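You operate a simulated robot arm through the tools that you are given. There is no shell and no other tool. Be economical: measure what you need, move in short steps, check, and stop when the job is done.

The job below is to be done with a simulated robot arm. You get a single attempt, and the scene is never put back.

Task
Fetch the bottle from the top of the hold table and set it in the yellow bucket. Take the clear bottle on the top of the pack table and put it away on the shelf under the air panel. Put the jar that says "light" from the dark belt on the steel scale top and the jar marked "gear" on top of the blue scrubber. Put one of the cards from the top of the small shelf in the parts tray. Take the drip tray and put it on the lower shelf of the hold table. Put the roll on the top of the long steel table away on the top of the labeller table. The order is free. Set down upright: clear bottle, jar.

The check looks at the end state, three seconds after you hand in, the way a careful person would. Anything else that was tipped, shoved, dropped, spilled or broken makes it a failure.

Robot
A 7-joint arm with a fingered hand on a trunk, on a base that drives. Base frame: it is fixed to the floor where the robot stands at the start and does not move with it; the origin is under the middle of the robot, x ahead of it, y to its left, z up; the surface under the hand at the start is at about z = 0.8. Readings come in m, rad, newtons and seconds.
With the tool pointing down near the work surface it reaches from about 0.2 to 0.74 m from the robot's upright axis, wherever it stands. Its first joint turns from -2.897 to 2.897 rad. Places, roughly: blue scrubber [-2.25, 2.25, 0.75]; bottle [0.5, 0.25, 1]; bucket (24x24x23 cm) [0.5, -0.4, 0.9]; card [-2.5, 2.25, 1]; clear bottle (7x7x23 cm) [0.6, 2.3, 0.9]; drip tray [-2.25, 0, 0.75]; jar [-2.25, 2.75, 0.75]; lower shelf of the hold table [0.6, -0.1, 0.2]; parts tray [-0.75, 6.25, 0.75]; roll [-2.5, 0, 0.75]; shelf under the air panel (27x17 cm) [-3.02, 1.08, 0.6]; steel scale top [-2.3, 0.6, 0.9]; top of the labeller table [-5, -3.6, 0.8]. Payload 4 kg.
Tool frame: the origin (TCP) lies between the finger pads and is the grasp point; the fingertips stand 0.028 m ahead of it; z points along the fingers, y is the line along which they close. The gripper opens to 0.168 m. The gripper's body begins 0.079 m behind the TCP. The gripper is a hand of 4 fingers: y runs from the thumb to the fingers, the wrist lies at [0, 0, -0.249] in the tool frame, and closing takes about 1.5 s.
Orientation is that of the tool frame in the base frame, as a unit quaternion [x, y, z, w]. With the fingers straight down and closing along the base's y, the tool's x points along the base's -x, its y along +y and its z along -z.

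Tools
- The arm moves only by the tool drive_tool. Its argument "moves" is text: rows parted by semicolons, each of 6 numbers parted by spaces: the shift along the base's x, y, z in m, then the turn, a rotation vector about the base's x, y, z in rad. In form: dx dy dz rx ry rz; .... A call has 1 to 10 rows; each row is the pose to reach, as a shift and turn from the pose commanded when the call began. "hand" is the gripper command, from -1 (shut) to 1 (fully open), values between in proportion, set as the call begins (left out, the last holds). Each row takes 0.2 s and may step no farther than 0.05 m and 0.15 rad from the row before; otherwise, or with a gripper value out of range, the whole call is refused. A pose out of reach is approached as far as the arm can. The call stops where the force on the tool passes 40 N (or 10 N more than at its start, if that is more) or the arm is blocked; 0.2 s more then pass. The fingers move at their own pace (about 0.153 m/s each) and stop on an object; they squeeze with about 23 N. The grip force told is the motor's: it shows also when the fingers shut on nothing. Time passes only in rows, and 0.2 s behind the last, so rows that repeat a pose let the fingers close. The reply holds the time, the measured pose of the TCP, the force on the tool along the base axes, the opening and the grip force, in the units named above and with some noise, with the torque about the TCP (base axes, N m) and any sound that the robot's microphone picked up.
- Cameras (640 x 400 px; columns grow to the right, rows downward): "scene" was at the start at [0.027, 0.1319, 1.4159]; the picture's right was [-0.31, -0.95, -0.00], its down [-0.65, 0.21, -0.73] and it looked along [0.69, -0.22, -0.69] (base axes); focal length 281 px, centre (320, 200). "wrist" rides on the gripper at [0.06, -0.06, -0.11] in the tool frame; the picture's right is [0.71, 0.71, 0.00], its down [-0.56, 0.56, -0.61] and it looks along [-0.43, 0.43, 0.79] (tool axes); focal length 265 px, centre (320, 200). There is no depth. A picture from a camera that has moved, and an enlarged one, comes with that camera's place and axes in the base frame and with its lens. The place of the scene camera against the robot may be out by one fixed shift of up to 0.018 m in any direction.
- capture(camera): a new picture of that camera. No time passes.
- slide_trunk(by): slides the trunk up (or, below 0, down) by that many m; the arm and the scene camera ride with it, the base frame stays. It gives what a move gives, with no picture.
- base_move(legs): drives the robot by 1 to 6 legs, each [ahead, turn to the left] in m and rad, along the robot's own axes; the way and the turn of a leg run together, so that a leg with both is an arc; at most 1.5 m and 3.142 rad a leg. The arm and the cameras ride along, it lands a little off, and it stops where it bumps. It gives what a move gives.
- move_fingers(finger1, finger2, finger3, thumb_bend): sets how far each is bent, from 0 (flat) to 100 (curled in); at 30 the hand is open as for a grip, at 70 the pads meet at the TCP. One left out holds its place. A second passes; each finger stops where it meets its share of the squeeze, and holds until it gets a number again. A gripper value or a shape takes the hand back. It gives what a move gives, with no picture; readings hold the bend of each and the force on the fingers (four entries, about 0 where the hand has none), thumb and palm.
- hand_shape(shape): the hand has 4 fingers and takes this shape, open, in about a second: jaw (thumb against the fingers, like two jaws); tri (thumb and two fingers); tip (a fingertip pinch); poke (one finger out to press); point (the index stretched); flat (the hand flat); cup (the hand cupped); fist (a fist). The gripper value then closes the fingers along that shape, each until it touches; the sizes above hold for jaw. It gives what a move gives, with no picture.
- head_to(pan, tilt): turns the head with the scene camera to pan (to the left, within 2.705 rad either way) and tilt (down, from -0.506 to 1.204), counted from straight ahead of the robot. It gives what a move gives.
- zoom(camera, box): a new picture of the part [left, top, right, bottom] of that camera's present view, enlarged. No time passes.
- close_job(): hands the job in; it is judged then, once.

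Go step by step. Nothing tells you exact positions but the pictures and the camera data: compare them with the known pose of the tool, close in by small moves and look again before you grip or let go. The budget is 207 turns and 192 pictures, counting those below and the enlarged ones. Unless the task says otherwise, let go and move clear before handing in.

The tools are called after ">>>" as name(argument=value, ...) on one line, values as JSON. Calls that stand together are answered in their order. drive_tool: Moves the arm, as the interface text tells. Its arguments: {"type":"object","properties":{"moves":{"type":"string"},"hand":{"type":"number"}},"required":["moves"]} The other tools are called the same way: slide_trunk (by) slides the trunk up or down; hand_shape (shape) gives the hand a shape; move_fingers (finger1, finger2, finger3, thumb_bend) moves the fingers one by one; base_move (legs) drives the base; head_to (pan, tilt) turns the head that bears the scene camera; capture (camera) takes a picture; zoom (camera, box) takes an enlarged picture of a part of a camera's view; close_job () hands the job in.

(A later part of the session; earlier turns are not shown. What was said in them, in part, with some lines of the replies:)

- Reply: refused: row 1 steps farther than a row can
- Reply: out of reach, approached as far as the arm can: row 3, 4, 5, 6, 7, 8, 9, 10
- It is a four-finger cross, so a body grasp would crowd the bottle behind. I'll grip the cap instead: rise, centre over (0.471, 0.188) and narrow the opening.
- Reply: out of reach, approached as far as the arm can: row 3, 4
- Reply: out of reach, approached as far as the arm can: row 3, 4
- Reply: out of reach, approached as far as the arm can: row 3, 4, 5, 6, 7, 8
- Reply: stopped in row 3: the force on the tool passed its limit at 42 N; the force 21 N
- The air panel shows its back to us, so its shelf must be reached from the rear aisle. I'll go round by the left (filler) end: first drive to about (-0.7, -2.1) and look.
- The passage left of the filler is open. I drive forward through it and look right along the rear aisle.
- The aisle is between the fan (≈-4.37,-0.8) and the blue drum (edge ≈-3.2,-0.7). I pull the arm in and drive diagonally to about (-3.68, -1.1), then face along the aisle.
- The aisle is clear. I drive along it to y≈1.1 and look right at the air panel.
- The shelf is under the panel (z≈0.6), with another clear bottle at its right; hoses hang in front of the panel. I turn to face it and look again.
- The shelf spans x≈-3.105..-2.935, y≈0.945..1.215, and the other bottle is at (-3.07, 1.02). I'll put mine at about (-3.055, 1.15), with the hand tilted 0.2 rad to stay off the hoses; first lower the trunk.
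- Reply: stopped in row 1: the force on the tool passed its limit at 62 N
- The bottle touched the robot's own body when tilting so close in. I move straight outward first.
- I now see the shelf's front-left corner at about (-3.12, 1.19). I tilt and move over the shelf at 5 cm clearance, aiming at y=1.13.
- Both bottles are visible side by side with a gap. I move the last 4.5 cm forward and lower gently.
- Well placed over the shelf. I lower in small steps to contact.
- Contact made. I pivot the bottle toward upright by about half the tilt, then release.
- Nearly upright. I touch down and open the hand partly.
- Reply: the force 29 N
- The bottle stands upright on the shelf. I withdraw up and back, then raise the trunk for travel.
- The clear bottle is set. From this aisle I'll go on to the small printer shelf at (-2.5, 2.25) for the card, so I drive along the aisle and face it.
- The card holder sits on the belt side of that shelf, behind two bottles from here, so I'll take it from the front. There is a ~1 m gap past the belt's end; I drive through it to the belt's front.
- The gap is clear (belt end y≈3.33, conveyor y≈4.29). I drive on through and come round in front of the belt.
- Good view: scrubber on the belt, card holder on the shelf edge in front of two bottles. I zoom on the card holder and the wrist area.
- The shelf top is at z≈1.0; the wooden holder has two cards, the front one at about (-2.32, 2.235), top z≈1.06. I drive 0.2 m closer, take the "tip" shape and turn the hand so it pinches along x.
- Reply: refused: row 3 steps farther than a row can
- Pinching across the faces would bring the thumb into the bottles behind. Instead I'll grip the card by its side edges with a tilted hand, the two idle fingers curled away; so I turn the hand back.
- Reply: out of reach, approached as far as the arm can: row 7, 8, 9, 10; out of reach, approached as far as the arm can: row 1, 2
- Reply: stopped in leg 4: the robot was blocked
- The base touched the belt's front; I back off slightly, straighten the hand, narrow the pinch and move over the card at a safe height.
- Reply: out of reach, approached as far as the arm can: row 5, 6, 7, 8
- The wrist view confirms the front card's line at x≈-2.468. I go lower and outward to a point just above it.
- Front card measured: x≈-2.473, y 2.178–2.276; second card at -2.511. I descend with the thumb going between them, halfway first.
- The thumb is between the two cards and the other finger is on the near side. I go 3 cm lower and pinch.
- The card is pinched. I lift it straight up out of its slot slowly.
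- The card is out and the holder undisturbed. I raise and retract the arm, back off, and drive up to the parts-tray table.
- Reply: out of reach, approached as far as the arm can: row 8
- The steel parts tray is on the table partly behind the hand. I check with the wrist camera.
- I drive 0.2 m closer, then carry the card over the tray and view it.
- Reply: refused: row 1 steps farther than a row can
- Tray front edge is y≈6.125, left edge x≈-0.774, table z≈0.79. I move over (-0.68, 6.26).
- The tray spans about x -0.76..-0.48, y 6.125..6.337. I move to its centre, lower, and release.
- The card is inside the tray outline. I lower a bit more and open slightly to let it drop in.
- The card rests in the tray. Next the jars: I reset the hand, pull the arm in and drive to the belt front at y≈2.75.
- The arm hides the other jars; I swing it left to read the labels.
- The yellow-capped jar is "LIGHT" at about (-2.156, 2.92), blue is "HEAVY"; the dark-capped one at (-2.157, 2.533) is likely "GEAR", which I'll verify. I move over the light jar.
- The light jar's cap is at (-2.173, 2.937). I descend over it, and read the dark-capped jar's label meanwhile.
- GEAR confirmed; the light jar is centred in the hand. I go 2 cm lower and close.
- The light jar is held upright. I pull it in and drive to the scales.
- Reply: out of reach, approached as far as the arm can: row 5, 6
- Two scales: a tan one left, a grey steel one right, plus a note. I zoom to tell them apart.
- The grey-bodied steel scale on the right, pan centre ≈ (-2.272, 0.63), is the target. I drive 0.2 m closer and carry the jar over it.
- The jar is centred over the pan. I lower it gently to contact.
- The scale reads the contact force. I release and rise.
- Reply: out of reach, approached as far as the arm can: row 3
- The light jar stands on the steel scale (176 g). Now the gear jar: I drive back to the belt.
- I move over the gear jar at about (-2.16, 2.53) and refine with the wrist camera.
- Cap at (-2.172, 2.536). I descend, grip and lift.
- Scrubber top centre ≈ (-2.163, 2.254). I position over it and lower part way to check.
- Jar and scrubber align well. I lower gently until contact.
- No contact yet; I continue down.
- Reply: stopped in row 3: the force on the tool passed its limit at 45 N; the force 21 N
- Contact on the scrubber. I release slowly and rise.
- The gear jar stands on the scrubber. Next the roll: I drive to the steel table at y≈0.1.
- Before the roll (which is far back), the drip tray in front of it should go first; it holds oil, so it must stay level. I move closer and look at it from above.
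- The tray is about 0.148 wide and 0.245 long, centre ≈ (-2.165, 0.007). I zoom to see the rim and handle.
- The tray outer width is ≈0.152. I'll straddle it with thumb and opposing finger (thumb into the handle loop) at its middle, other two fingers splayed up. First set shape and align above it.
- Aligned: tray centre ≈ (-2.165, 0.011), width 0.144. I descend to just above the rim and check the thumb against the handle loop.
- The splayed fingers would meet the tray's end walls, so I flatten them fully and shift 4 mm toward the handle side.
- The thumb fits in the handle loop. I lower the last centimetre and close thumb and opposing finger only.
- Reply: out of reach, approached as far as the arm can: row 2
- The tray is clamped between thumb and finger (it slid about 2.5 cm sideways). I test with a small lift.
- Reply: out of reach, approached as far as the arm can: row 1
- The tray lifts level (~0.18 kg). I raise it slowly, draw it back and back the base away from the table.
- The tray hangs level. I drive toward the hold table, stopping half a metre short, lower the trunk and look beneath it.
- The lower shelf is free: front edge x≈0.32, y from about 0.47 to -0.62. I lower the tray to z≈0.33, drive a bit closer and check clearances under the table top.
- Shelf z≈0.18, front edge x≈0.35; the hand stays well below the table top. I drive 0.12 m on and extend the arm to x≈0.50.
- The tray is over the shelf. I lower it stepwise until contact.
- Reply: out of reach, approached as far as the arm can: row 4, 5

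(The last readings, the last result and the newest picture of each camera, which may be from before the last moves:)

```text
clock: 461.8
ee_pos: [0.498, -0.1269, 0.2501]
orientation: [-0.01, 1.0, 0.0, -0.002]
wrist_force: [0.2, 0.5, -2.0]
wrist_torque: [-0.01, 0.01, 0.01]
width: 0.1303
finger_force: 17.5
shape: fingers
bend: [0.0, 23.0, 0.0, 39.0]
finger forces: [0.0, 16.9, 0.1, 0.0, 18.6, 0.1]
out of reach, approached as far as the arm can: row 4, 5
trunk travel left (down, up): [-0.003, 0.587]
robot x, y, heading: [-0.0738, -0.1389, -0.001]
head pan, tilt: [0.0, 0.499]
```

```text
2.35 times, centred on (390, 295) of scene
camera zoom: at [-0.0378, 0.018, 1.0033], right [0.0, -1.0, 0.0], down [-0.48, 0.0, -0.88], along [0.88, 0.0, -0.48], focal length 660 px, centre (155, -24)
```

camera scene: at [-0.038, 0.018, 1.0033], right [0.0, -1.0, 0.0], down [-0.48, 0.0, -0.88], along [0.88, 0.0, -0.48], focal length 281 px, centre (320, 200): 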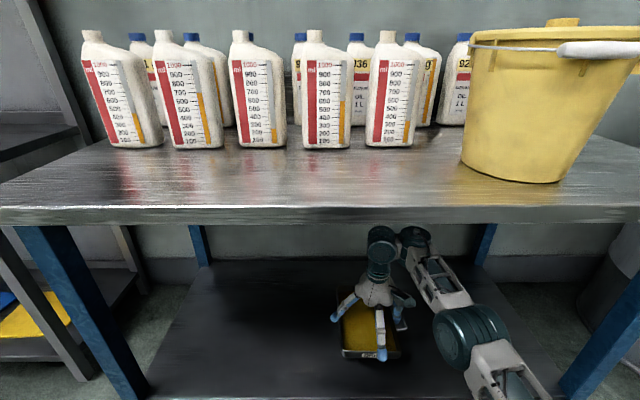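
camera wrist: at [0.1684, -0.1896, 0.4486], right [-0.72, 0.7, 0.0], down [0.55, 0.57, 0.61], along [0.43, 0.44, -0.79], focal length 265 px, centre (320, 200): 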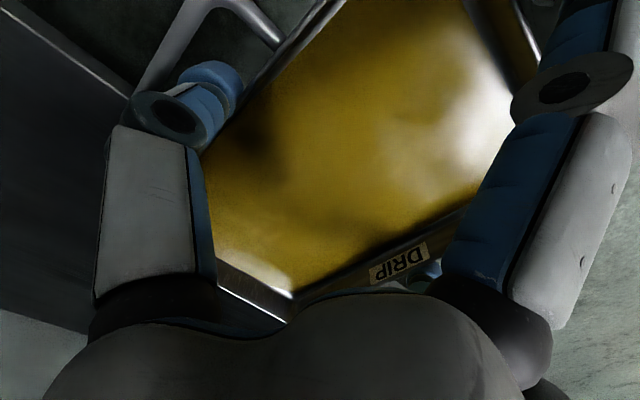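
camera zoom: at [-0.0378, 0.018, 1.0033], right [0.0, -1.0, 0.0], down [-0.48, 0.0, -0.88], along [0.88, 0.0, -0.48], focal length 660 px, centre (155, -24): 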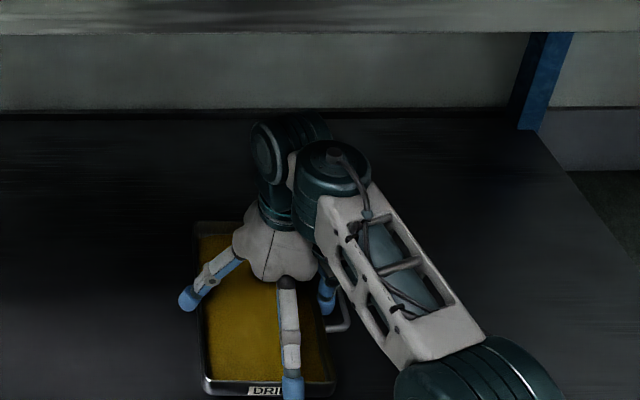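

Not down yet at 0.250. I continue lowering.

>>> drive_tool(moves="0 0 -0.006 0 0 0; 0 0 -0.012 0 0 0; 0 0 -0.018 0 0 0; 0 0 -0.024 0 0 0")

```text
clock: 462.8
ee_pos: [0.4987, -0.1265, 0.2261]
orientation: [-0.01, 1.0, -0.001, 0.0]
wrist_force: [-1.9, 0.5, 3.6]
wrist_torque: [-0.42, -0.01, -0.04]
width: 0.1301
finger_force: 18.0
shape: fingers
bend: [0.0, 23.0, 0.0, 39.0]
finger forces: [0.0, 17.0, 0.0, 0.1, 18.5, 0.0]
trunk travel left (down, up): [-0.003, 0.587]
robot x, y, heading: [-0.0771, -0.1416, -0.001]
head pan, tilt: [0.0, 0.499]
```

Touchdown. I lower 2 mm more and open thumb and finger a little.

>>> drive_tool(moves="0 0 -0.003 0 0 0")

>>> move_fingers(finger2=14, thumb_bend=33)

>>> zoom(camera="scene", box=[300, 210, 480, 380])

>>> capture(camera="wrist")

```text
clock: 463.2
ee_pos: [0.5, -0.1265, 0.224]
orientation: [-0.011, 1.0, -0.001, 0.0]
wrist_force: [-2.3, 0.4, 14.9]
wrist_torque: [-0.98, 0.02, -0.01]
width: 0.13
finger_force: 18.5
shape: fingers
bend: [0.0, 22.0, 0.0, 39.0]
finger forces: [0.0, 17.9, 0.1, 0.0, 18.5, 0.0]
trunk travel left (down, up): [-0.003, 0.587]
robot x, y, heading: [-0.0796, -0.1363, -0.002]
head pan, tilt: [0.0, 0.499]
```

```text
clock: 464.2
ee_pos: [0.4988, -0.126, 0.2221]
orientation: [-0.011, 1.0, 0.0, -0.002]
wrist_force: [-0.3, 0.1, 0.6]
wrist_torque: [0.0, -0.02, -0.01]
width: 0.1399
finger_force: 0.2
shape: fingers
bend: [0.0, 14.0, 0.0, 33.0]
finger forces: [0.1, 0.0, 0.0, 0.1, 0.0, 0.1]
trunk travel left (down, up): [-0.003, 0.587]
robot x, y, heading: [-0.0781, -0.139, -0.003]
head pan, tilt: [0.0, 0.499]
```

```text
2.35 times, centred on (390, 295) of scene
camera zoom: at [-0.0379, 0.018, 1.0032], right [0.0, -1.0, 0.0], down [-0.48, 0.0, -0.88], along [0.88, 0.0, -0.48], focal length 660 px, centre (155, -24)
```

zoom: 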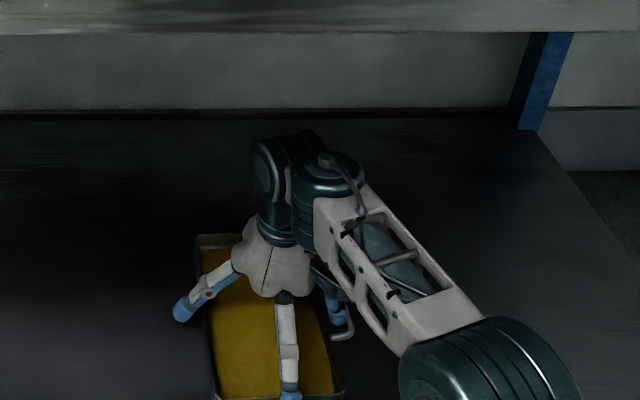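

```text
36 pictures are left
camera wrist: at [0.4384, -0.188, 0.3317], right [-0.72, 0.69, 0.0], down [0.55, 0.57, 0.61], along [0.42, 0.44, -0.79], focal length 265 px, centre (320, 200)
```

wrist: 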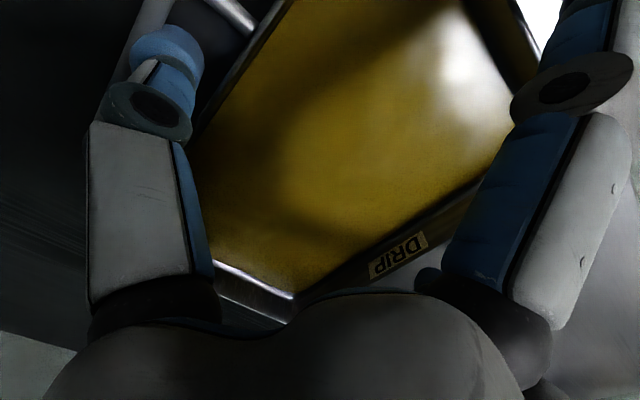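

Released. I rise straight up, watching for any drag, then withdraw.

>>> drive_tool(moves="0 0.002 0.012 0 0 0; 0 0.002 0.03 0 0 0; 0 0.002 0.06 0 0 0; 0 0.002 0.09 0 0 0")

>>> drive_tool(moves="-0.04 0 0.01 0 0 0; -0.08 0 0.01 0 0 0; -0.12 0 0.01 0 0 0; -0.15 0 0.01 0 0 0")

>>> base_move(legs=[[-0.5, 0]])

>>> capture(camera="scene")

```text
clock: 465.2
ee_pos: [0.4985, -0.1269, 0.3109]
orientation: [-0.011, 1.0, 0.0, -0.002]
wrist_force: [-0.3, 0.5, -0.1]
wrist_torque: [0.03, -0.02, -0.01]
width: 0.14
finger_force: 0.1
shape: fingers
bend: [0.0, 14.0, 0.0, 33.0]
finger forces: [0.1, 0.0, 0.0, 0.0, 0.1, 0.1]
trunk travel left (down, up): [-0.003, 0.587]
robot x, y, heading: [-0.0766, -0.1392, -0.001]
head pan, tilt: [0.0, 0.499]
```

```text
clock: 466.2
ee_pos: [0.3477, -0.1252, 0.3229]
orientation: [-0.01, 1.0, 0.0, -0.001]
wrist_force: [-0.4, 0.4, 0.4]
wrist_torque: [0.02, -0.01, 0.0]
width: 0.1404
finger_force: 0.0
shape: fingers
bend: [0.0, 14.0, 0.0, 33.0]
finger forces: [0.0, 0.0, 0.0, 0.0, 0.0, 0.1]
trunk travel left (down, up): [-0.003, 0.587]
robot x, y, heading: [-0.0787, -0.1418, -0.001]
head pan, tilt: [0.0, 0.499]
```

```text
clock: 469.1
ee_pos: [-0.1601, -0.1228, 0.3224]
orientation: [-0.011, 1.0, 0.0, -0.002]
wrist_force: [0.3, 0.3, -0.2]
wrist_torque: [0.01, 0.0, -0.01]
width: 0.1401
finger_force: 0.1
shape: fingers
bend: [0.0, 14.0, 0.0, 33.0]
finger forces: [0.1, 0.0, 0.1, 0.1, 0.0, 0.1]
trunk travel left (down, up): [-0.003, 0.587]
robot x, y, heading: [-0.5854, -0.1411, -0.002]
head pan, tilt: [0.0, 0.499]
```

```text
35 pictures are left
camera scene: at [-0.5473, 0.0186, 1.0033], right [0.0, -1.0, 0.0], down [-0.48, 0.0, -0.88], along [0.88, 0.0, -0.48], focal length 281 px, centre (320, 200)
```

scene: 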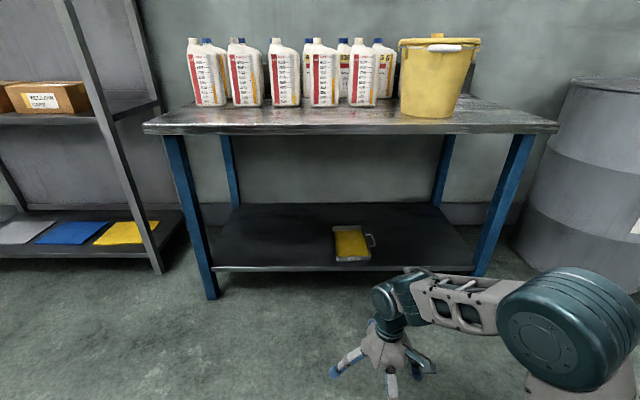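

The drip tray sits on the lower shelf. Last is the roll: I raise the trunk to its starting height, reset the hand, and return to the steel table.

>>> slide_trunk(by=0.435)

>>> hand_shape(shape="jaw")

>>> drive_tool(moves="0 0.01 0.045 0 0 0; 0 0.02 0.09 0 0 0; 0 0.03 0.135 0 0 0; 0 0.03 0.18 0 0 0; 0 0.03 0.225 0 0 0; 0 0.03 0.27 0 0 0; 0 0.03 0.3 0 0 0", hand=-1)

>>> base_move(legs=[[0, 2.831], [0.75, 0], [0, 0.31], [0.36, 0]])

>>> head_to(pan=0.0, tilt=0.75)

>>> capture(camera="scene")

```text
refused: 0.435 is not a number from -0.4 to 0.4
```

```text
clock: 470.1
ee_pos: [-0.1609, -0.1239, 0.3231]
orientation: [-0.011, 1.0, -0.001, -0.002]
wrist_force: [-0.8, -0.1, -0.1]
wrist_torque: [0.02, 0.01, -0.02]
width: 0.1682
finger_force: 0.1
shape: jaw
bend: [30.0, 30.0, 30.0, 30.0]
finger forces: [0.0, 0.0, 0.1, 0.0, 0.0, 0.1]
trunk travel left (down, up): [-0.003, 0.587]
robot x, y, heading: [-0.5872, -0.1395, -0.001]
head pan, tilt: [0.0, 0.499]
```

```text
clock: 471.6
ee_pos: [-0.1595, -0.0902, 0.6251]
orientation: [-0.011, 1.0, -0.001, -0.003]
wrist_force: [0.2, 0.7, 0.0]
wrist_torque: [0.02, 0.0, 0.0]
width: 0.0001
finger_force: 22.8
shape: jaw
bend: [70.0, 70.0, 70.0, 70.0]
finger forces: [0.1, 0.1, 0.1, 0.0, 0.0, 0.0]
trunk travel left (down, up): [-0.003, 0.587]
robot x, y, heading: [-0.5862, -0.1405, 0.003]
head pan, tilt: [0.0, 0.499]
```

```text
clock: 484.7
ee_pos: [-1.9492, 0.07, 0.624]
orientation: [1.0, 0.01, 0.015, -0.009]
wrist_force: [24.6, 2.7, -1.2]
wrist_torque: [-0.52, 4.29, -0.03]
width: 0.0001
finger_force: 22.7
shape: jaw
bend: [70.0, 70.0, 70.0, 70.0]
finger forces: [0.0, 0.0, 0.1, 0.0, 0.0, 0.0]
trunk travel left (down, up): [-0.003, 0.587]
robot x, y, heading: [-1.5339, 0.1096, 3.124]
head pan, tilt: [0.0, 0.499]
stopped in leg 4: the force on the tool passed its limit at 262 N (the readings are from after the stop); the commanded pose is now the measured one
```

```text
clock: 485.5
ee_pos: [-1.9491, 0.0698, 0.6251]
orientation: [1.0, 0.009, 0.015, -0.009]
wrist_force: [32.9, 4.8, 2.9]
wrist_torque: [-0.73, 5.97, -0.02]
width: 0.0
finger_force: 23.1
shape: jaw
bend: [70.0, 70.0, 70.0, 70.0]
finger forces: [0.0, 0.0, 0.0, 0.0, 0.1, 0.0]
trunk travel left (down, up): [-0.003, 0.587]
robot x, y, heading: [-1.5294, 0.108, 3.125]
head pan, tilt: [0.0, 0.75]
```

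```text
34 pictures are left
camera scene: at [-1.5471, -0.0615, 0.9815], right [0.02, 1.0, 0.0], down [0.68, -0.01, -0.73], along [-0.73, 0.01, -0.68], focal length 281 px, centre (320, 200)
```

scene: 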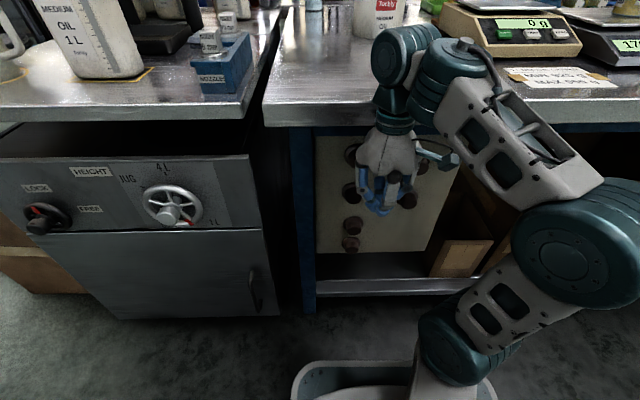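

The trunk lift was refused (over 0.4), so the hand was low and bumped the table's front edge. I back off at once, raise properly, and check that nothing moved.

>>> base_move(legs=[[-0.3, 0]])

>>> slide_trunk(by=0.4)

>>> drive_tool(moves="0 0 0.03 0 0 0; 0 0 0.06 0 0 0; 0 0 0.09 0 0 0")

>>> capture(camera="scene")

```text
clock: 487.5
ee_pos: [-1.6533, 0.0641, 0.6224]
orientation: [1.0, 0.01, 0.016, -0.009]
wrist_force: [0.4, -0.7, -0.4]
wrist_torque: [0.01, 0.03, -0.03]
width: 0.0
finger_force: 22.9
shape: jaw
bend: [70.0, 70.0, 70.0, 70.0]
finger forces: [0.0, 0.0, 0.0, 0.0, 0.1, 0.0]
trunk travel left (down, up): [-0.003, 0.587]
robot x, y, heading: [-1.2345, 0.1016, 3.126]
head pan, tilt: [0.0, 0.75]
```

```text
clock: 491.3
ee_pos: [-1.653, 0.0633, 1.0233]
orientation: [1.0, 0.009, 0.016, -0.009]
wrist_force: [0.1, 0.4, 0.3]
wrist_torque: [0.0, 0.0, -0.01]
width: 0.0001
finger_force: 23.1
shape: jaw
bend: [70.0, 70.0, 70.0, 70.0]
finger forces: [0.1, 0.0, 0.0, 0.1, 0.1, 0.0]
trunk travel left (down, up): [-0.403, 0.187]
robot x, y, heading: [-1.2327, 0.1001, 3.127]
head pan, tilt: [0.0, 0.75]
```

```text
clock: 492.1
ee_pos: [-1.6488, 0.0609, 1.0795]
orientation: [1.0, 0.01, 0.016, -0.008]
wrist_force: [0.7, 1.0, -0.6]
wrist_torque: [-0.01, 0.0, 0.0]
width: 0.0
finger_force: 22.8
shape: jaw
bend: [70.0, 70.0, 70.0, 70.0]
finger forces: [0.0, 0.0, 0.0, 0.0, 0.0, 0.1]
out of reach, approached as far as the arm can: row 2, 3
trunk travel left (down, up): [-0.403, 0.187]
robot x, y, heading: [-1.2338, 0.0982, 3.127]
head pan, tilt: [0.0, 0.75]
```

```text
33 pictures are left
camera scene: at [-1.2525, -0.0674, 1.3813], right [0.02, 1.0, 0.0], down [0.68, -0.01, -0.73], along [-0.73, 0.01, -0.68], focal length 281 px, centre (320, 200)
```

scene: 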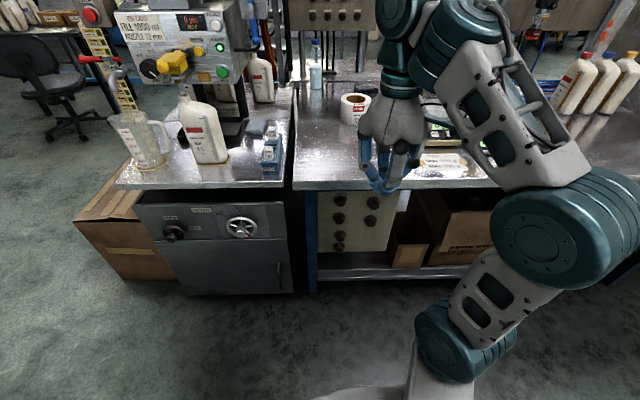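

All still standing. I drive forward over the table now at safe height.

>>> base_move(legs=[[0.42, 0.0]])

>>> drive_tool(moves="-0.04 0.005 0 0 -0.03 0; -0.08 0.01 -0.02 0 -0.03 0; -0.12 0.015 -0.04 0 -0.03 0; -0.16 0.02 -0.05 0 -0.03 0; -0.2 0.025 -0.05 0 -0.03 0")

>>> capture(camera="wrist")

>>> capture(camera="scene")

```text
clock: 494.7
ee_pos: [-2.0665, 0.0705, 1.0798]
orientation: [1.0, 0.009, 0.016, -0.008]
wrist_force: [0.0, -0.1, -0.1]
wrist_torque: [-0.01, -0.03, -0.01]
width: 0.0001
finger_force: 23.3
shape: jaw
bend: [70.0, 70.0, 70.0, 70.0]
finger forces: [0.1, 0.1, 0.1, 0.0, 0.0, 0.1]
trunk travel left (down, up): [-0.403, 0.187]
robot x, y, heading: [-1.655, 0.1108, 3.118]
head pan, tilt: [0.0, 0.75]
```

```text
clock: 495.9
ee_pos: [-2.2624, 0.0952, 1.0289]
orientation: [0.999, 0.009, 0.031, -0.01]
wrist_force: [0.7, 0.4, 0.5]
wrist_torque: [-0.01, 0.01, -0.02]
width: 0.0001
finger_force: 22.8
shape: jaw
bend: [70.0, 70.0, 70.0, 70.0]
finger forces: [0.0, 0.0, 0.0, 0.0, 0.0, 0.0]
out of reach, approached as far as the arm can: row 1, 5
trunk travel left (down, up): [-0.403, 0.187]
robot x, y, heading: [-1.6543, 0.1099, 3.122]
head pan, tilt: [0.0, 0.75]
```

```text
32 pictures are left
camera wrist: at [-2.2114, 0.155, 1.1427], right [0.72, -0.69, 0.03], down [-0.58, -0.58, 0.57], along [-0.38, -0.43, -0.82], focal length 265 px, centre (320, 200)
```

wrist: 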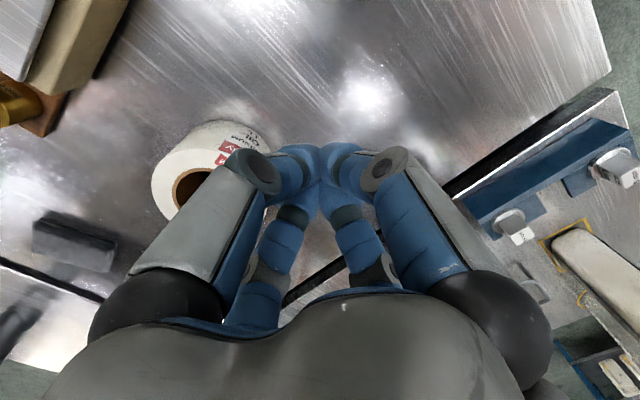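

```text
31 pictures are left
camera scene: at [-1.6708, -0.0593, 1.3813], right [0.02, 1.0, 0.0], down [0.68, -0.01, -0.73], along [-0.73, 0.01, -0.68], focal length 281 px, centre (320, 200)
```

scene: 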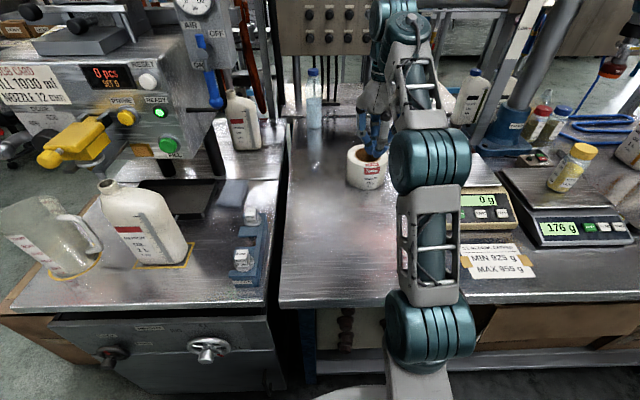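

The roll's top centre is about (-2.45, 0.125), diameter ≈0.12–0.13, slightly beyond vertical reach. I'll pinch it across its diameter with thumb and opposing finger, hand tilted outward 0.3 rad.

>>> hand_shape(shape="tip")

>>> move_fingers(finger1=0, finger3=0, finger2=30, thumb_bend=30)

>>> drive_tool(moves="0 0.005 0 0 0.12 0; -0.02 0.01 -0.01 0 0.24 0; -0.05 0.02 -0.02 0 0.36 0; -0.09 0.03 -0.03 0 0.36 0; -0.13 0.03 -0.05 0 0.36 0; -0.15 0.03 -0.07 0 0.36 0")

>>> capture(camera="wrist")

>>> capture(camera="scene")

```text
clock: 496.8
ee_pos: [-2.2623, 0.0959, 1.0281]
orientation: [0.999, 0.009, 0.031, -0.009]
wrist_force: [-0.5, -0.4, 0.1]
wrist_torque: [0.01, 0.01, 0.0]
width: 0.168
finger_force: 0.2
shape: tip
bend: [11.0, 30.0, 11.0, 30.0]
finger forces: [0.0, 0.0, 0.0, 0.0, 0.1, 0.0]
trunk travel left (down, up): [-0.403, 0.187]
robot x, y, heading: [-1.6523, 0.1109, 3.121]
head pan, tilt: [0.0, 0.75]
```

```text
clock: 497.8
ee_pos: [-2.263, 0.0945, 1.0284]
orientation: [0.999, 0.009, 0.031, -0.009]
wrist_force: [0.8, 0.0, 0.6]
wrist_torque: [0.01, -0.01, -0.02]
width: 0.1433
finger_force: 0.1
shape: fingers
bend: [0.0, 30.0, 0.0, 30.0]
finger forces: [0.0, 0.0, 0.1, 0.0, 0.1, 0.0]
trunk travel left (down, up): [-0.403, 0.187]
robot x, y, heading: [-1.6551, 0.1106, 3.121]
head pan, tilt: [0.0, 0.75]
```

```text
clock: 499.2
ee_pos: [-2.4111, 0.125, 0.9579]
orientation: [0.989, 0.007, -0.148, -0.011]
wrist_force: [0.6, -0.3, -0.6]
wrist_torque: [0.0, 0.0, 0.02]
width: 0.1437
finger_force: 0.0
shape: fingers
bend: [0.0, 30.0, 0.0, 30.0]
finger forces: [0.0, 0.0, 0.1, 0.0, 0.1, 0.0]
trunk travel left (down, up): [-0.403, 0.187]
robot x, y, heading: [-1.6538, 0.1117, 3.119]
head pan, tilt: [0.0, 0.75]
```

```text
30 pictures are left
camera wrist: at [-2.3232, 0.185, 1.0461], right [0.68, -0.69, -0.22], down [-0.35, -0.58, 0.74], along [-0.64, -0.43, -0.64], focal length 265 px, centre (320, 200)
```

wrist: 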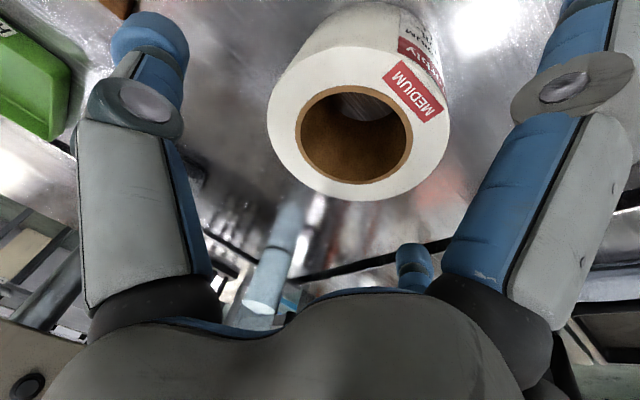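

```text
29 pictures are left
camera scene: at [-1.6718, -0.0594, 1.3813], right [0.02, 1.0, 0.0], down [0.68, -0.01, -0.73], along [-0.73, 0.01, -0.68], focal length 281 px, centre (320, 200)
```

scene: 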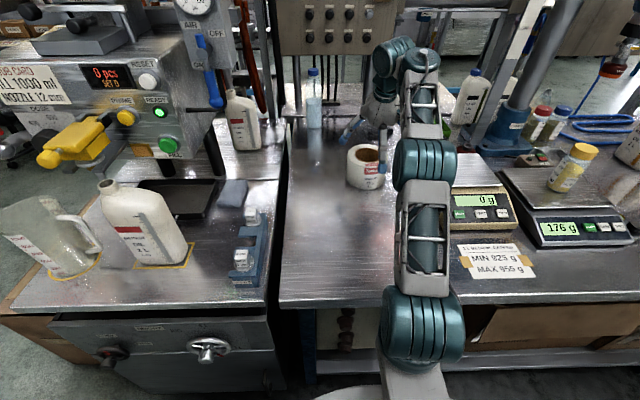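

Roll top is z≈0.88, centre ≈ (-2.41, 0.116), diameter ≈0.128 — within reach. I descend astride it and check.

>>> drive_tool(moves="0 -0.006 -0.03 0 0 0; 0 -0.009 -0.06 0 0 0; 0 -0.009 -0.085 0 0 0")

>>> capture(camera="wrist")

>>> zoom(camera="scene", box=[300, 80, 460, 220])

```text
clock: 500.0
ee_pos: [-2.4114, 0.1154, 0.8735]
orientation: [0.989, 0.007, -0.148, -0.011]
wrist_force: [0.3, 0.1, -0.3]
wrist_torque: [-0.01, 0.04, -0.01]
width: 0.1433
finger_force: 0.1
shape: fingers
bend: [0.0, 30.0, 0.0, 30.0]
finger forces: [0.1, 0.0, 0.1, 0.0, 0.0, 0.0]
trunk travel left (down, up): [-0.403, 0.187]
robot x, y, heading: [-1.6544, 0.1117, 3.118]
head pan, tilt: [0.0, 0.75]
```

```text
28 pictures are left
camera wrist: at [-2.3235, 0.1766, 0.9619], right [0.68, -0.69, -0.22], down [-0.35, -0.58, 0.74], along [-0.64, -0.43, -0.64], focal length 265 px, centre (320, 200)
```

wrist: 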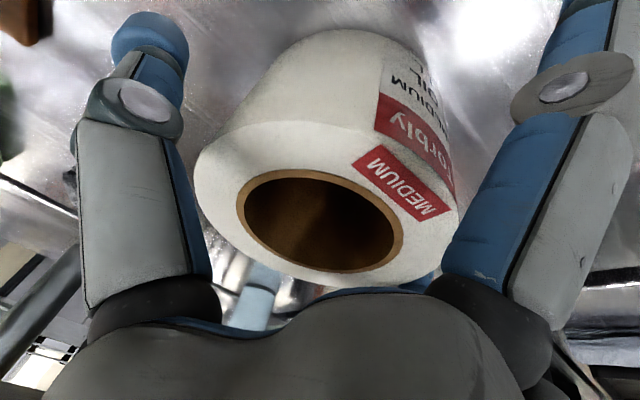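

```text
2.86 times, centred on (380, 150) of scene
camera zoom: at [-1.6717, -0.0593, 1.3813], right [0.02, 1.0, 0.0], down [0.68, -0.01, -0.73], along [-0.73, 0.01, -0.68], focal length 802 px, centre (149, 343)
```

zoom: 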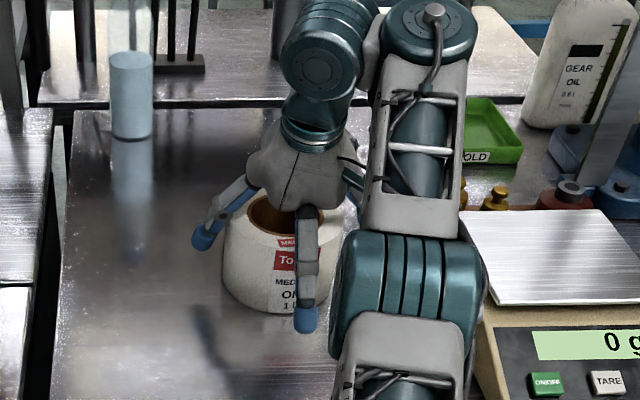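

Centred. I go 2 cm lower and close thumb and opposing finger.

>>> drive_tool(moves="0 0 -0.01 0 0 0; 0 0 -0.022 0 0 0")

>>> move_fingers(finger2=70, thumb_bend=70)

>>> drive_tool(moves="0.005 0 0.015 0 0 0; 0.01 0 0.03 0 0 0; 0.015 0 0.05 0 0 0")

>>> capture(camera="scene")

```text
clock: 500.6
ee_pos: [-2.4106, 0.1169, 0.8516]
orientation: [0.989, 0.007, -0.149, -0.01]
wrist_force: [-0.8, -2.4, 2.5]
wrist_torque: [-0.12, -0.06, 0.02]
width: 0.1433
finger_force: 1.7
shape: fingers
bend: [0.0, 29.0, 0.0, 30.0]
finger forces: [0.0, 2.8, 0.0, 0.0, 0.1, 0.0]
trunk travel left (down, up): [-0.403, 0.187]
robot x, y, heading: [-1.6564, 0.1097, 3.123]
head pan, tilt: [0.0, 0.75]
```

```text
clock: 501.6
ee_pos: [-2.4108, 0.1177, 0.8526]
orientation: [0.989, 0.007, -0.149, -0.01]
wrist_force: [1.2, 3.3, 7.2]
wrist_torque: [0.95, 0.08, -0.05]
width: 0.1281
finger_force: 18.8
shape: fingers
bend: [0.0, 26.0, 0.0, 44.0]
finger forces: [0.1, 17.7, 0.1, 0.1, 19.8, 0.0]
trunk travel left (down, up): [-0.403, 0.187]
robot x, y, heading: [-1.6564, 0.1088, 3.121]
head pan, tilt: [0.0, 0.75]
```

```text
clock: 502.4
ee_pos: [-2.3957, 0.117, 0.8999]
orientation: [0.989, 0.007, -0.147, -0.01]
wrist_force: [-0.1, -0.1, -6.8]
wrist_torque: [0.06, -0.01, 0.05]
width: 0.1277
finger_force: 18.0
shape: fingers
bend: [0.0, 24.0, 0.0, 44.0]
finger forces: [0.0, 18.9, 0.1, 0.0, 16.9, 0.1]
trunk travel left (down, up): [-0.403, 0.187]
robot x, y, heading: [-1.6528, 0.1104, 3.116]
head pan, tilt: [0.0, 0.75]
```

```text
26 pictures are left
camera scene: at [-1.6722, -0.0592, 1.3812], right [0.02, 1.0, 0.0], down [0.68, -0.01, -0.73], along [-0.73, 0.01, -0.68], focal length 281 px, centre (320, 200)
```

scene: 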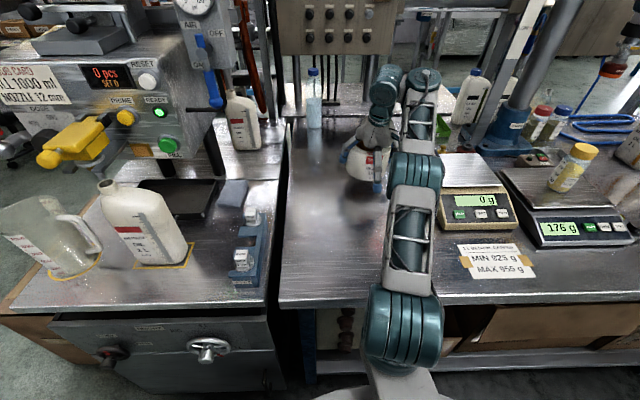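

The roll is held (~0.7 kg). I raise it, straighten the hand, back away and drive round toward the labeller table, stopping in the passage to look.

>>> drive_tool(moves="0.03 0 0.03 0 0 0; 0.06 0 0.06 0 -0.08 0; 0.1 0 0.09 0 -0.16 0; 0.14 0 0.11 0 -0.24 0; 0.18 0 0.13 0 -0.29 0; 0.22 0 0.14 0 -0.29 0; 0.26 0 0.14 0 -0.29 0; 0.29 0 0.14 0 -0.29 0")

>>> base_move(legs=[[-0.45, 0], [0, 1.59], [1.1, 0], [1.1, 0], [0, -1.54]])

>>> capture(camera="wrist")

```text
clock: 504.2
ee_pos: [-2.1032, 0.1167, 1.0419]
orientation: [1.0, 0.007, -0.003, -0.009]
wrist_force: [0.8, -0.6, -6.2]
wrist_torque: [0.07, -0.02, -0.01]
width: 0.1272
finger_force: 17.2
shape: fingers
bend: [0.0, 24.0, 0.0, 45.0]
finger forces: [0.1, 17.8, 0.0, 0.0, 15.9, 0.1]
trunk travel left (down, up): [-0.403, 0.187]
robot x, y, heading: [-1.651, 0.1066, 3.123]
head pan, tilt: [0.0, 0.75]
```

```text
clock: 524.9
ee_pos: [-1.7403, -2.1052, 1.042]
orientation: [1.0, 0.026, -0.004, -0.009]
wrist_force: [0.5, -0.3, -5.9]
wrist_torque: [0.03, -0.03, 0.0]
width: 0.1269
finger_force: 16.1
shape: fingers
bend: [0.0, 24.0, 0.0, 45.0]
finger forces: [0.0, 17.0, 0.0, 0.1, 15.6, 0.1]
trunk travel left (down, up): [-0.403, 0.187]
robot x, y, heading: [-1.2879, -2.0952, -3.128]
head pan, tilt: [0.0, 0.75]
```

```text
25 pictures are left
camera wrist: at [-1.6842, -2.0434, 1.152], right [0.74, -0.67, -0.02], down [-0.52, -0.6, 0.61], along [-0.42, -0.44, -0.79], focal length 265 px, centre (320, 200)
```

wrist: 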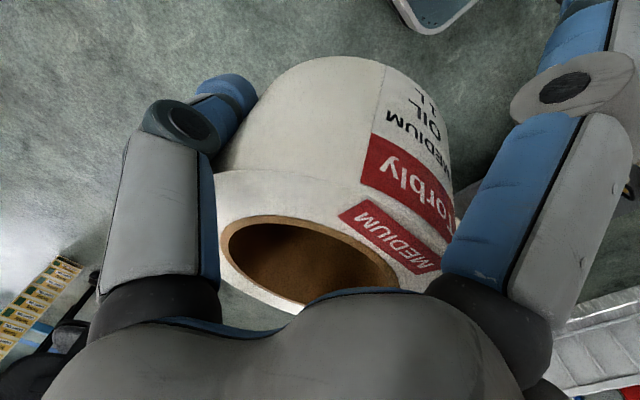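

Roll still secure. I continue down the passage and diagonally toward the labeller table, then look.

>>> base_move(legs=[[1.35, 0], [0, 0.996], [0.8, 0], [0.72, 0], [0, -1.01]])

>>> head_to(pan=0.0, tilt=0.45)

>>> capture(camera="scene")

```text
clock: 544.0
ee_pos: [-3.9068, -3.3705, 1.0424]
orientation: [1.0, 0.009, -0.004, -0.009]
wrist_force: [-0.1, 0.7, -5.8]
wrist_torque: [0.07, -0.02, 0.0]
width: 0.1268
finger_force: 16.0
shape: fingers
bend: [0.0, 24.0, 0.0, 45.0]
finger forces: [0.0, 16.6, 0.0, 0.0, 15.4, 0.0]
trunk travel left (down, up): [-0.403, 0.187]
robot x, y, heading: [-3.4578, -3.3768, 3.121]
head pan, tilt: [0.0, 0.75]
```

```text
clock: 544.8
ee_pos: [-3.9077, -3.3705, 1.0431]
orientation: [1.0, 0.007, -0.003, -0.01]
wrist_force: [0.2, -1.1, -6.4]
wrist_torque: [0.06, 0.03, -0.02]
width: 0.1268
finger_force: 16.0
shape: fingers
bend: [0.0, 24.0, 0.0, 45.0]
finger forces: [0.0, 16.6, 0.0, 0.0, 15.4, 0.0]
trunk travel left (down, up): [-0.403, 0.187]
robot x, y, heading: [-3.4542, -3.3801, 3.118]
head pan, tilt: [0.0, 0.45]
```

```text
24 pictures are left
camera scene: at [-3.4833, -3.5475, 1.4076], right [0.02, 1.0, 0.0], down [0.44, -0.01, -0.9], along [-0.9, 0.02, -0.44], focal length 281 px, centre (320, 200)
```

scene: 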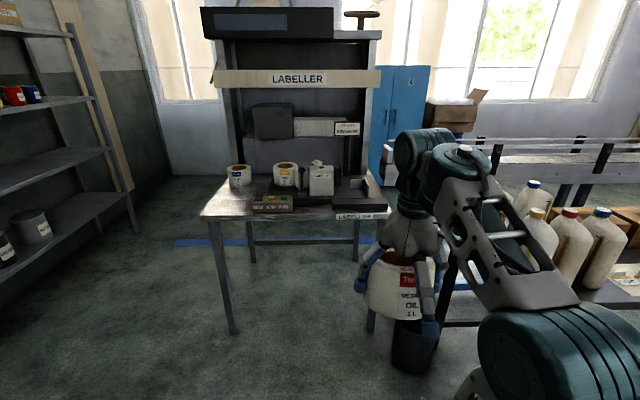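

I see the labeller table with two rolls and a bottle on it and free space near its left-front corner. I zoom.

>>> zoom(camera="scene", box=[190, 130, 400, 240])

```text
3.05 times, centred on (295, 185) of scene
camera zoom: at [-3.4833, -3.5475, 1.4076], right [0.02, 1.0, 0.0], down [0.44, -0.01, -0.9], along [-0.9, 0.02, -0.44], focal length 855 px, centre (396, 246)
```

zoom: 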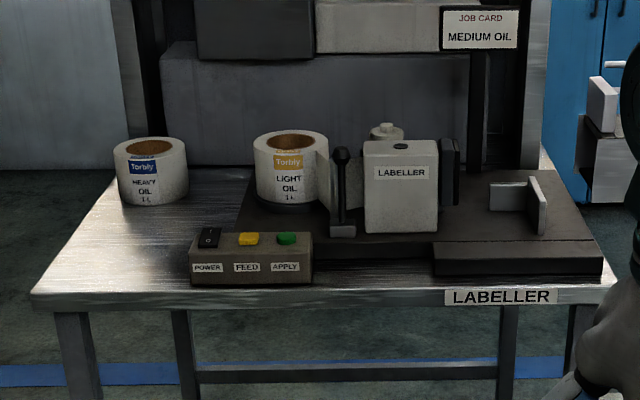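

Free spot: about (-4.73, -3.95), left of the control box and before the heavy roll. I drive to stand in front of it.

>>> base_move(legs=[[0, 0.673], [0.72, 0], [0, -0.65], [0.08, 0]])

>>> head_to(pan=0.0, tilt=0.75)

>>> capture(camera="scene")

```text
clock: 553.1
ee_pos: [-4.5756, -3.8171, 1.0423]
orientation: [1.0, 0.013, -0.003, -0.01]
wrist_force: [-0.2, -0.1, -5.9]
wrist_torque: [0.07, -0.04, -0.03]
width: 0.1267
finger_force: 15.5
shape: fingers
bend: [0.0, 24.0, 0.0, 45.0]
finger forces: [0.0, 16.4, 0.0, 0.0, 15.3, 0.0]
trunk travel left (down, up): [-0.403, 0.187]
robot x, y, heading: [-4.1256, -3.8165, 3.129]
head pan, tilt: [0.0, 0.45]
```

```text
clock: 553.9
ee_pos: [-4.5756, -3.8157, 1.0414]
orientation: [1.0, 0.013, -0.003, -0.01]
wrist_force: [0.5, 0.4, -5.6]
wrist_torque: [0.04, -0.06, -0.04]
width: 0.1268
finger_force: 15.7
shape: fingers
bend: [0.0, 24.0, 0.0, 45.0]
finger forces: [0.0, 16.3, 0.1, 0.0, 15.2, 0.0]
trunk travel left (down, up): [-0.403, 0.187]
robot x, y, heading: [-4.1225, -3.8231, 3.131]
head pan, tilt: [0.0, 0.75]
```

```text
22 pictures are left
camera scene: at [-4.1413, -3.9888, 1.3813], right [0.01, 1.0, 0.0], down [0.68, -0.01, -0.73], along [-0.73, 0.01, -0.68], focal length 281 px, centre (320, 200)
```

scene: 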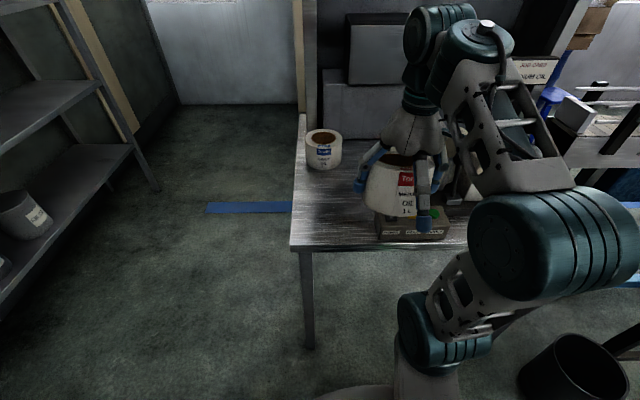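

I carry the roll over the free spot, lower to about 5 cm above, and check.

>>> drive_tool(moves="-0.025 -0.025 0 0 0 0; -0.05 -0.05 0 0 0 0; -0.075 -0.075 0 0 0 0; -0.1 -0.1 0 0 0 0; -0.13 -0.12 -0.01 0 0 0; -0.155 -0.138 -0.03 0 0 0; -0.155 -0.138 -0.07 0 0 0; -0.155 -0.138 -0.11 0 0 0")

>>> capture(camera="scene")

>>> capture(camera="wrist")

```text
clock: 555.7
ee_pos: [-4.7328, -3.952, 0.9319]
orientation: [1.0, 0.011, -0.003, -0.008]
wrist_force: [0.7, 0.3, -6.5]
wrist_torque: [0.02, 0.03, -0.01]
width: 0.1265
finger_force: 15.2
shape: fingers
bend: [0.0, 24.0, 0.0, 45.0]
finger forces: [0.1, 16.2, 0.1, 0.1, 15.3, 0.0]
trunk travel left (down, up): [-0.403, 0.187]
robot x, y, heading: [-4.1248, -3.8199, 3.126]
head pan, tilt: [0.0, 0.75]
```

```text
21 pictures are left
camera scene: at [-4.142, -3.9879, 1.3814], right [0.01, 1.0, 0.0], down [0.68, -0.01, -0.73], along [-0.73, 0.01, -0.68], focal length 281 px, centre (320, 200)
```

scene: 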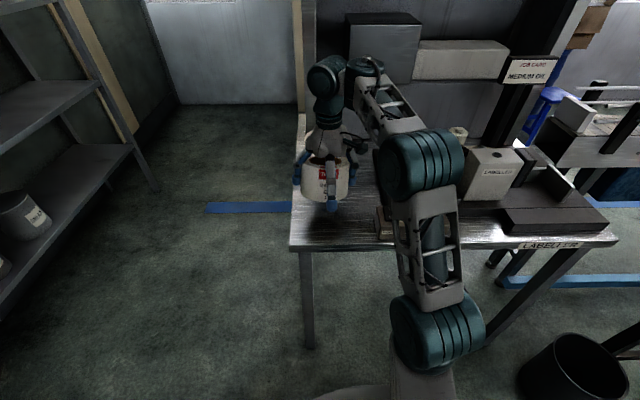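

```text
20 pictures are left
camera wrist: at [-4.6738, -3.8921, 1.0418], right [0.72, -0.69, -0.02], down [-0.54, -0.58, 0.61], along [-0.43, -0.43, -0.79], focal length 265 px, centre (320, 200)
```

wrist: 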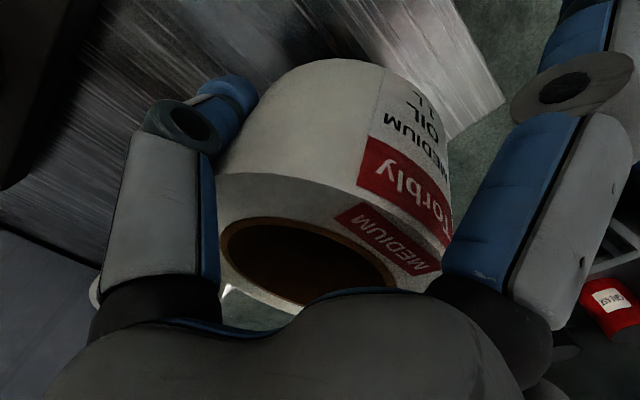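

The roll kept the 0.3 rad tilt relative to the hand, so I re-tilt the hand to level it, shift 1 cm inward, and check.

>>> drive_tool(moves="0 0.005 0.01 0 0.1 0; 0 0.01 0.01 0 0.2 0; 0 0.01 0.01 0 0.29 0; 0 0.01 -0.02 0 0.29 0")

>>> zoom(camera="scene", box=[270, 90, 430, 260])

```text
clock: 556.7
ee_pos: [-4.7285, -3.9449, 0.9114]
orientation: [0.989, 0.011, -0.148, -0.011]
wrist_force: [0.9, 0.6, -5.2]
wrist_torque: [0.06, -0.04, -0.04]
width: 0.1265
finger_force: 15.9
shape: fingers
bend: [0.0, 24.0, 0.0, 45.0]
finger forces: [0.0, 16.2, 0.1, 0.1, 15.3, 0.0]
trunk travel left (down, up): [-0.403, 0.187]
robot x, y, heading: [-4.127, -3.8159, 3.129]
head pan, tilt: [0.0, 0.75]
```

```text
2.35 times, centred on (350, 175) of scene
camera zoom: at [-4.1411, -3.9888, 1.3813], right [0.01, 1.0, 0.0], down [0.68, -0.01, -0.73], along [-0.73, 0.01, -0.68], focal length 660 px, centre (249, 259)
```

zoom: 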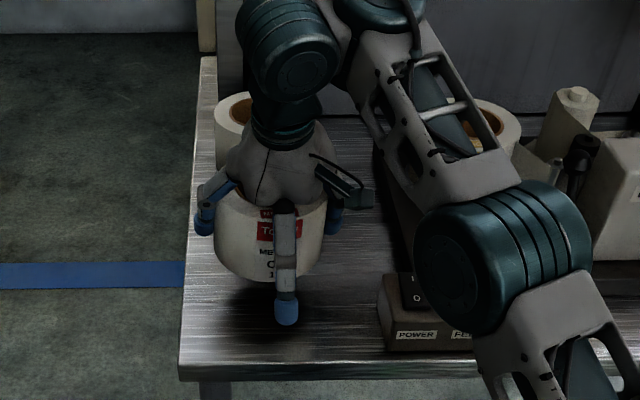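

The roll looks level and clear of its neighbours. I lower it to contact.

>>> drive_tool(moves="0.004 0 -0.02 0 0 0; 0.004 0 -0.035 0 0 0; 0.004 0 -0.042 0 0 0")

>>> drive_tool(moves="0 0 -0.004 0 0 0; 0 0 -0.008 0 0 0; 0 0 -0.012 0 0 0; 0 0 -0.016 0 0 0")

```text
clock: 557.5
ee_pos: [-4.7268, -3.9436, 0.8692]
orientation: [0.989, 0.012, -0.148, -0.011]
wrist_force: [0.2, -1.4, -6.3]
wrist_torque: [0.06, -0.05, 0.02]
width: 0.1263
finger_force: 15.6
shape: fingers
bend: [0.0, 24.0, 0.0, 45.0]
finger forces: [0.1, 16.1, 0.1, 0.1, 15.2, 0.1]
trunk travel left (down, up): [-0.403, 0.187]
robot x, y, heading: [-4.1256, -3.8201, 3.134]
head pan, tilt: [0.0, 0.75]
```

```text
clock: 558.5
ee_pos: [-4.7263, -3.945, 0.8546]
orientation: [0.989, 0.013, -0.148, -0.011]
wrist_force: [0.4, -1.3, 1.6]
wrist_torque: [0.44, 0.03, -0.03]
width: 0.1265
finger_force: 17.0
shape: fingers
bend: [0.0, 24.0, 0.0, 45.0]
finger forces: [0.1, 18.3, 0.1, 0.1, 15.7, 0.0]
trunk travel left (down, up): [-0.403, 0.187]
robot x, y, heading: [-4.1247, -3.8225, 3.128]
head pan, tilt: [0.0, 0.75]
```

Contact (force reversed). I press 2 mm more, then open thumb and finger.

>>> drive_tool(moves="0 0 -0.002 0 0 0")

>>> move_fingers(finger2=16, thumb_bend=31)

>>> zoom(camera="scene", box=[270, 90, 430, 260])

>>> capture(camera="wrist")

```text
clock: 558.9
ee_pos: [-4.7253, -3.9452, 0.8536]
orientation: [0.989, 0.012, -0.15, -0.011]
wrist_force: [0.0, -3.2, 13.4]
wrist_torque: [0.84, 0.24, 0.03]
width: 0.1265
finger_force: 18.9
shape: fingers
bend: [0.0, 23.0, 0.0, 45.0]
finger forces: [0.1, 21.9, 0.0, 0.0, 15.8, 0.0]
trunk travel left (down, up): [-0.403, 0.187]
robot x, y, heading: [-4.1224, -3.8192, 3.132]
head pan, tilt: [0.0, 0.75]
```

```text
clock: 559.9
ee_pos: [-4.7255, -3.9441, 0.8515]
orientation: [0.989, 0.012, -0.148, -0.011]
wrist_force: [0.7, -0.3, 0.5]
wrist_torque: [0.05, 0.01, 0.06]
width: 0.1423
finger_force: 0.4
shape: fingers
bend: [0.0, 15.0, 0.0, 31.0]
finger forces: [0.0, 0.9, 0.0, 0.1, 0.0, 0.0]
trunk travel left (down, up): [-0.403, 0.187]
robot x, y, heading: [-4.1261, -3.8204, 3.128]
head pan, tilt: [0.0, 0.75]
```

```text
2.35 times, centred on (350, 175) of scene
camera zoom: at [-4.1408, -3.9889, 1.3813], right [0.01, 1.0, 0.0], down [0.68, -0.01, -0.73], along [-0.73, 0.01, -0.68], focal length 660 px, centre (249, 259)
```

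zoom: 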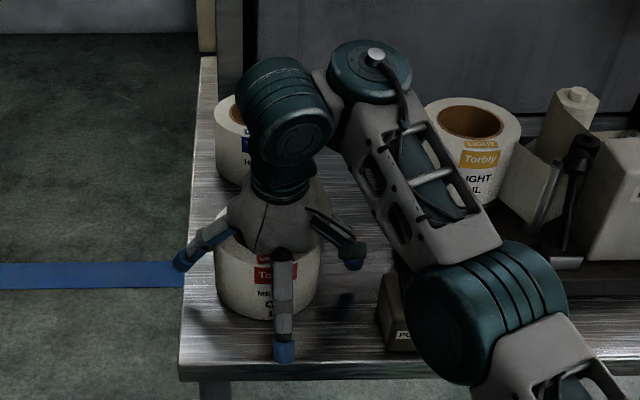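

```text
17 pictures are left
camera wrist: at [-4.6387, -3.8835, 0.9394], right [0.69, -0.69, -0.22], down [-0.34, -0.58, 0.74], along [-0.64, -0.43, -0.64], focal length 265 px, centre (320, 200)
```

wrist: 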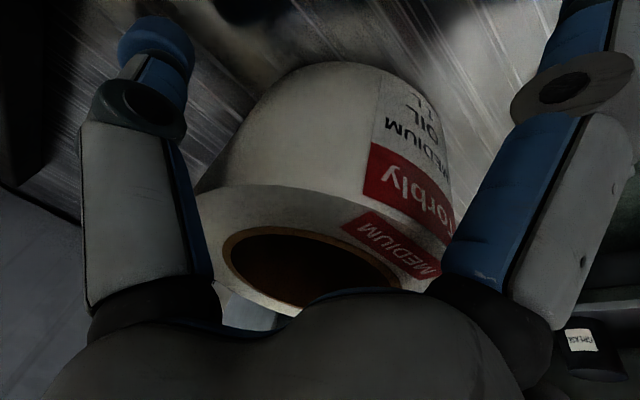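

The roll stands on the table, released. I nudge off the light finger touch and rise clear.

>>> drive_tool(moves="0 -0.005 0.004 0 0 0; 0.002 -0.005 0.03 0 0 0; 0.006 -0.005 0.06 0 0 0; 0.012 -0.005 0.1 0 0 0; 0.03 -0.005 0.14 0 0 0; 0.07 0 0.15 0 0 0; 0.11 0 0.15 0 0 0; 0.15 0 0.15 0 0 0")

>>> base_move(legs=[[-0.4, 0]])

>>> capture(camera="scene")

```text
clock: 561.7
ee_pos: [-4.5756, -3.9449, 1.0034]
orientation: [0.989, 0.011, -0.148, -0.011]
wrist_force: [-0.1, -0.8, 0.2]
wrist_torque: [0.0, -0.02, 0.05]
width: 0.1422
finger_force: 0.1
shape: fingers
bend: [0.0, 16.0, 0.0, 31.0]
finger forces: [0.0, 0.1, 0.0, 0.1, 0.0, 0.0]
trunk travel left (down, up): [-0.403, 0.187]
robot x, y, heading: [-4.1235, -3.8201, 3.132]
head pan, tilt: [0.0, 0.75]
```

```text
clock: 564.2
ee_pos: [-4.172, -3.9505, 1.0041]
orientation: [0.989, 0.014, -0.148, -0.011]
wrist_force: [0.1, 0.0, 0.6]
wrist_torque: [0.01, 0.03, -0.04]
width: 0.1421
finger_force: 0.1
shape: fingers
bend: [0.0, 16.0, 0.0, 31.0]
finger forces: [0.0, 0.0, 0.1, 0.1, 0.0, 0.1]
trunk travel left (down, up): [-0.403, 0.187]
robot x, y, heading: [-3.7177, -3.8218, 3.135]
head pan, tilt: [0.0, 0.75]
```

```text
16 pictures are left
camera scene: at [-3.7364, -3.992, 1.3813], right [0.0, 1.0, 0.0], down [0.68, 0.0, -0.73], along [-0.73, 0.0, -0.68], focal length 281 px, centre (320, 200)
```

scene: 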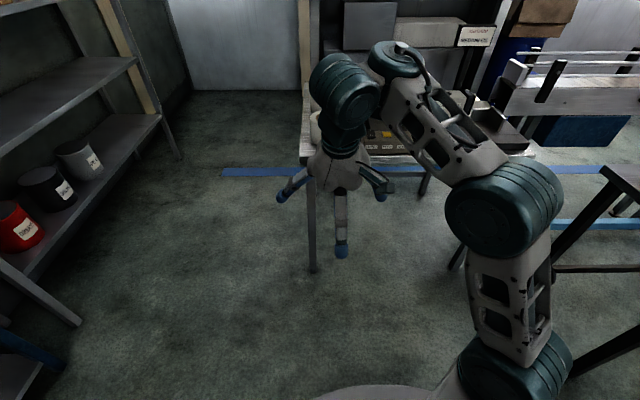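

The hand hides the roll; I swing it aside for a final check.

>>> drive_tool(moves="0 0.045 0 0 0 0; 0 0.09 0 0 0 0; 0 0.135 0 0 0 0; 0 0.18 0 0 0 0; 0 0.22 0 0 0 0")

>>> zoom(camera="scene", box=[270, 60, 470, 200])

```text
clock: 565.4
ee_pos: [-4.173, -3.727, 1.0041]
orientation: [0.989, 0.015, -0.149, -0.01]
wrist_force: [-0.7, 0.4, 0.3]
wrist_torque: [0.03, -0.05, 0.0]
width: 0.1423
finger_force: 0.1
shape: fingers
bend: [0.0, 16.0, 0.0, 31.0]
finger forces: [0.1, 0.0, 0.0, 0.0, 0.1, 0.0]
trunk travel left (down, up): [-0.403, 0.187]
robot x, y, heading: [-3.7212, -3.8213, 3.132]
head pan, tilt: [0.0, 0.75]
```

```text
2.86 times, centred on (370, 130) of scene
camera zoom: at [-3.7363, -3.9918, 1.3813], right [0.01, 1.0, 0.0], down [0.68, 0.0, -0.73], along [-0.73, 0.0, -0.68], focal length 802 px, centre (177, 400)
```

zoom: 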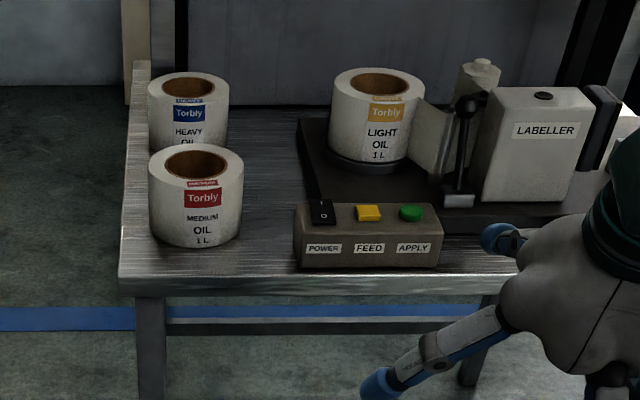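

The roll stands upright on the labeller table with everything else in place; all items are done and the hand is clear, so I hand in.

>>> close_job()

```text
The job is handed in.
```

I've handed the job in with every item at its destination and the hand clear. I don't have the check's result.

- **Bottle:** "the bottle" was ambiguous, with many standing on the hold table. I took the only yellow-capped one, "Light Oil", and it is in the yellow bucket, leaning a little.
- **Clear bottle:** it stands upright on the shelf under the air panel, beside the bottle already there.
- **Jars:** "light" stands upright on the steel scale, and "gear" stands upright on the blue scrubber.
- **Card:** the front card from the holder is in the parts tray, and the second card is still in the holder.
- **Drip tray:** it was carried level and set on the lower shelf of the hold table. It slid about 2.5 cm sideways on the steel table when I gripped it, and I saw no spill.
- **Roll:** it stands on the labeller table, next to the heavy roll.

**Bumps:** there were two contacts, and nothing fell or tipped in the pictures I took afterwards.
- The hand hit the front edge of the steel table at 262 N when I drove in with the arm too low.
- The base touched the front of the belt once.
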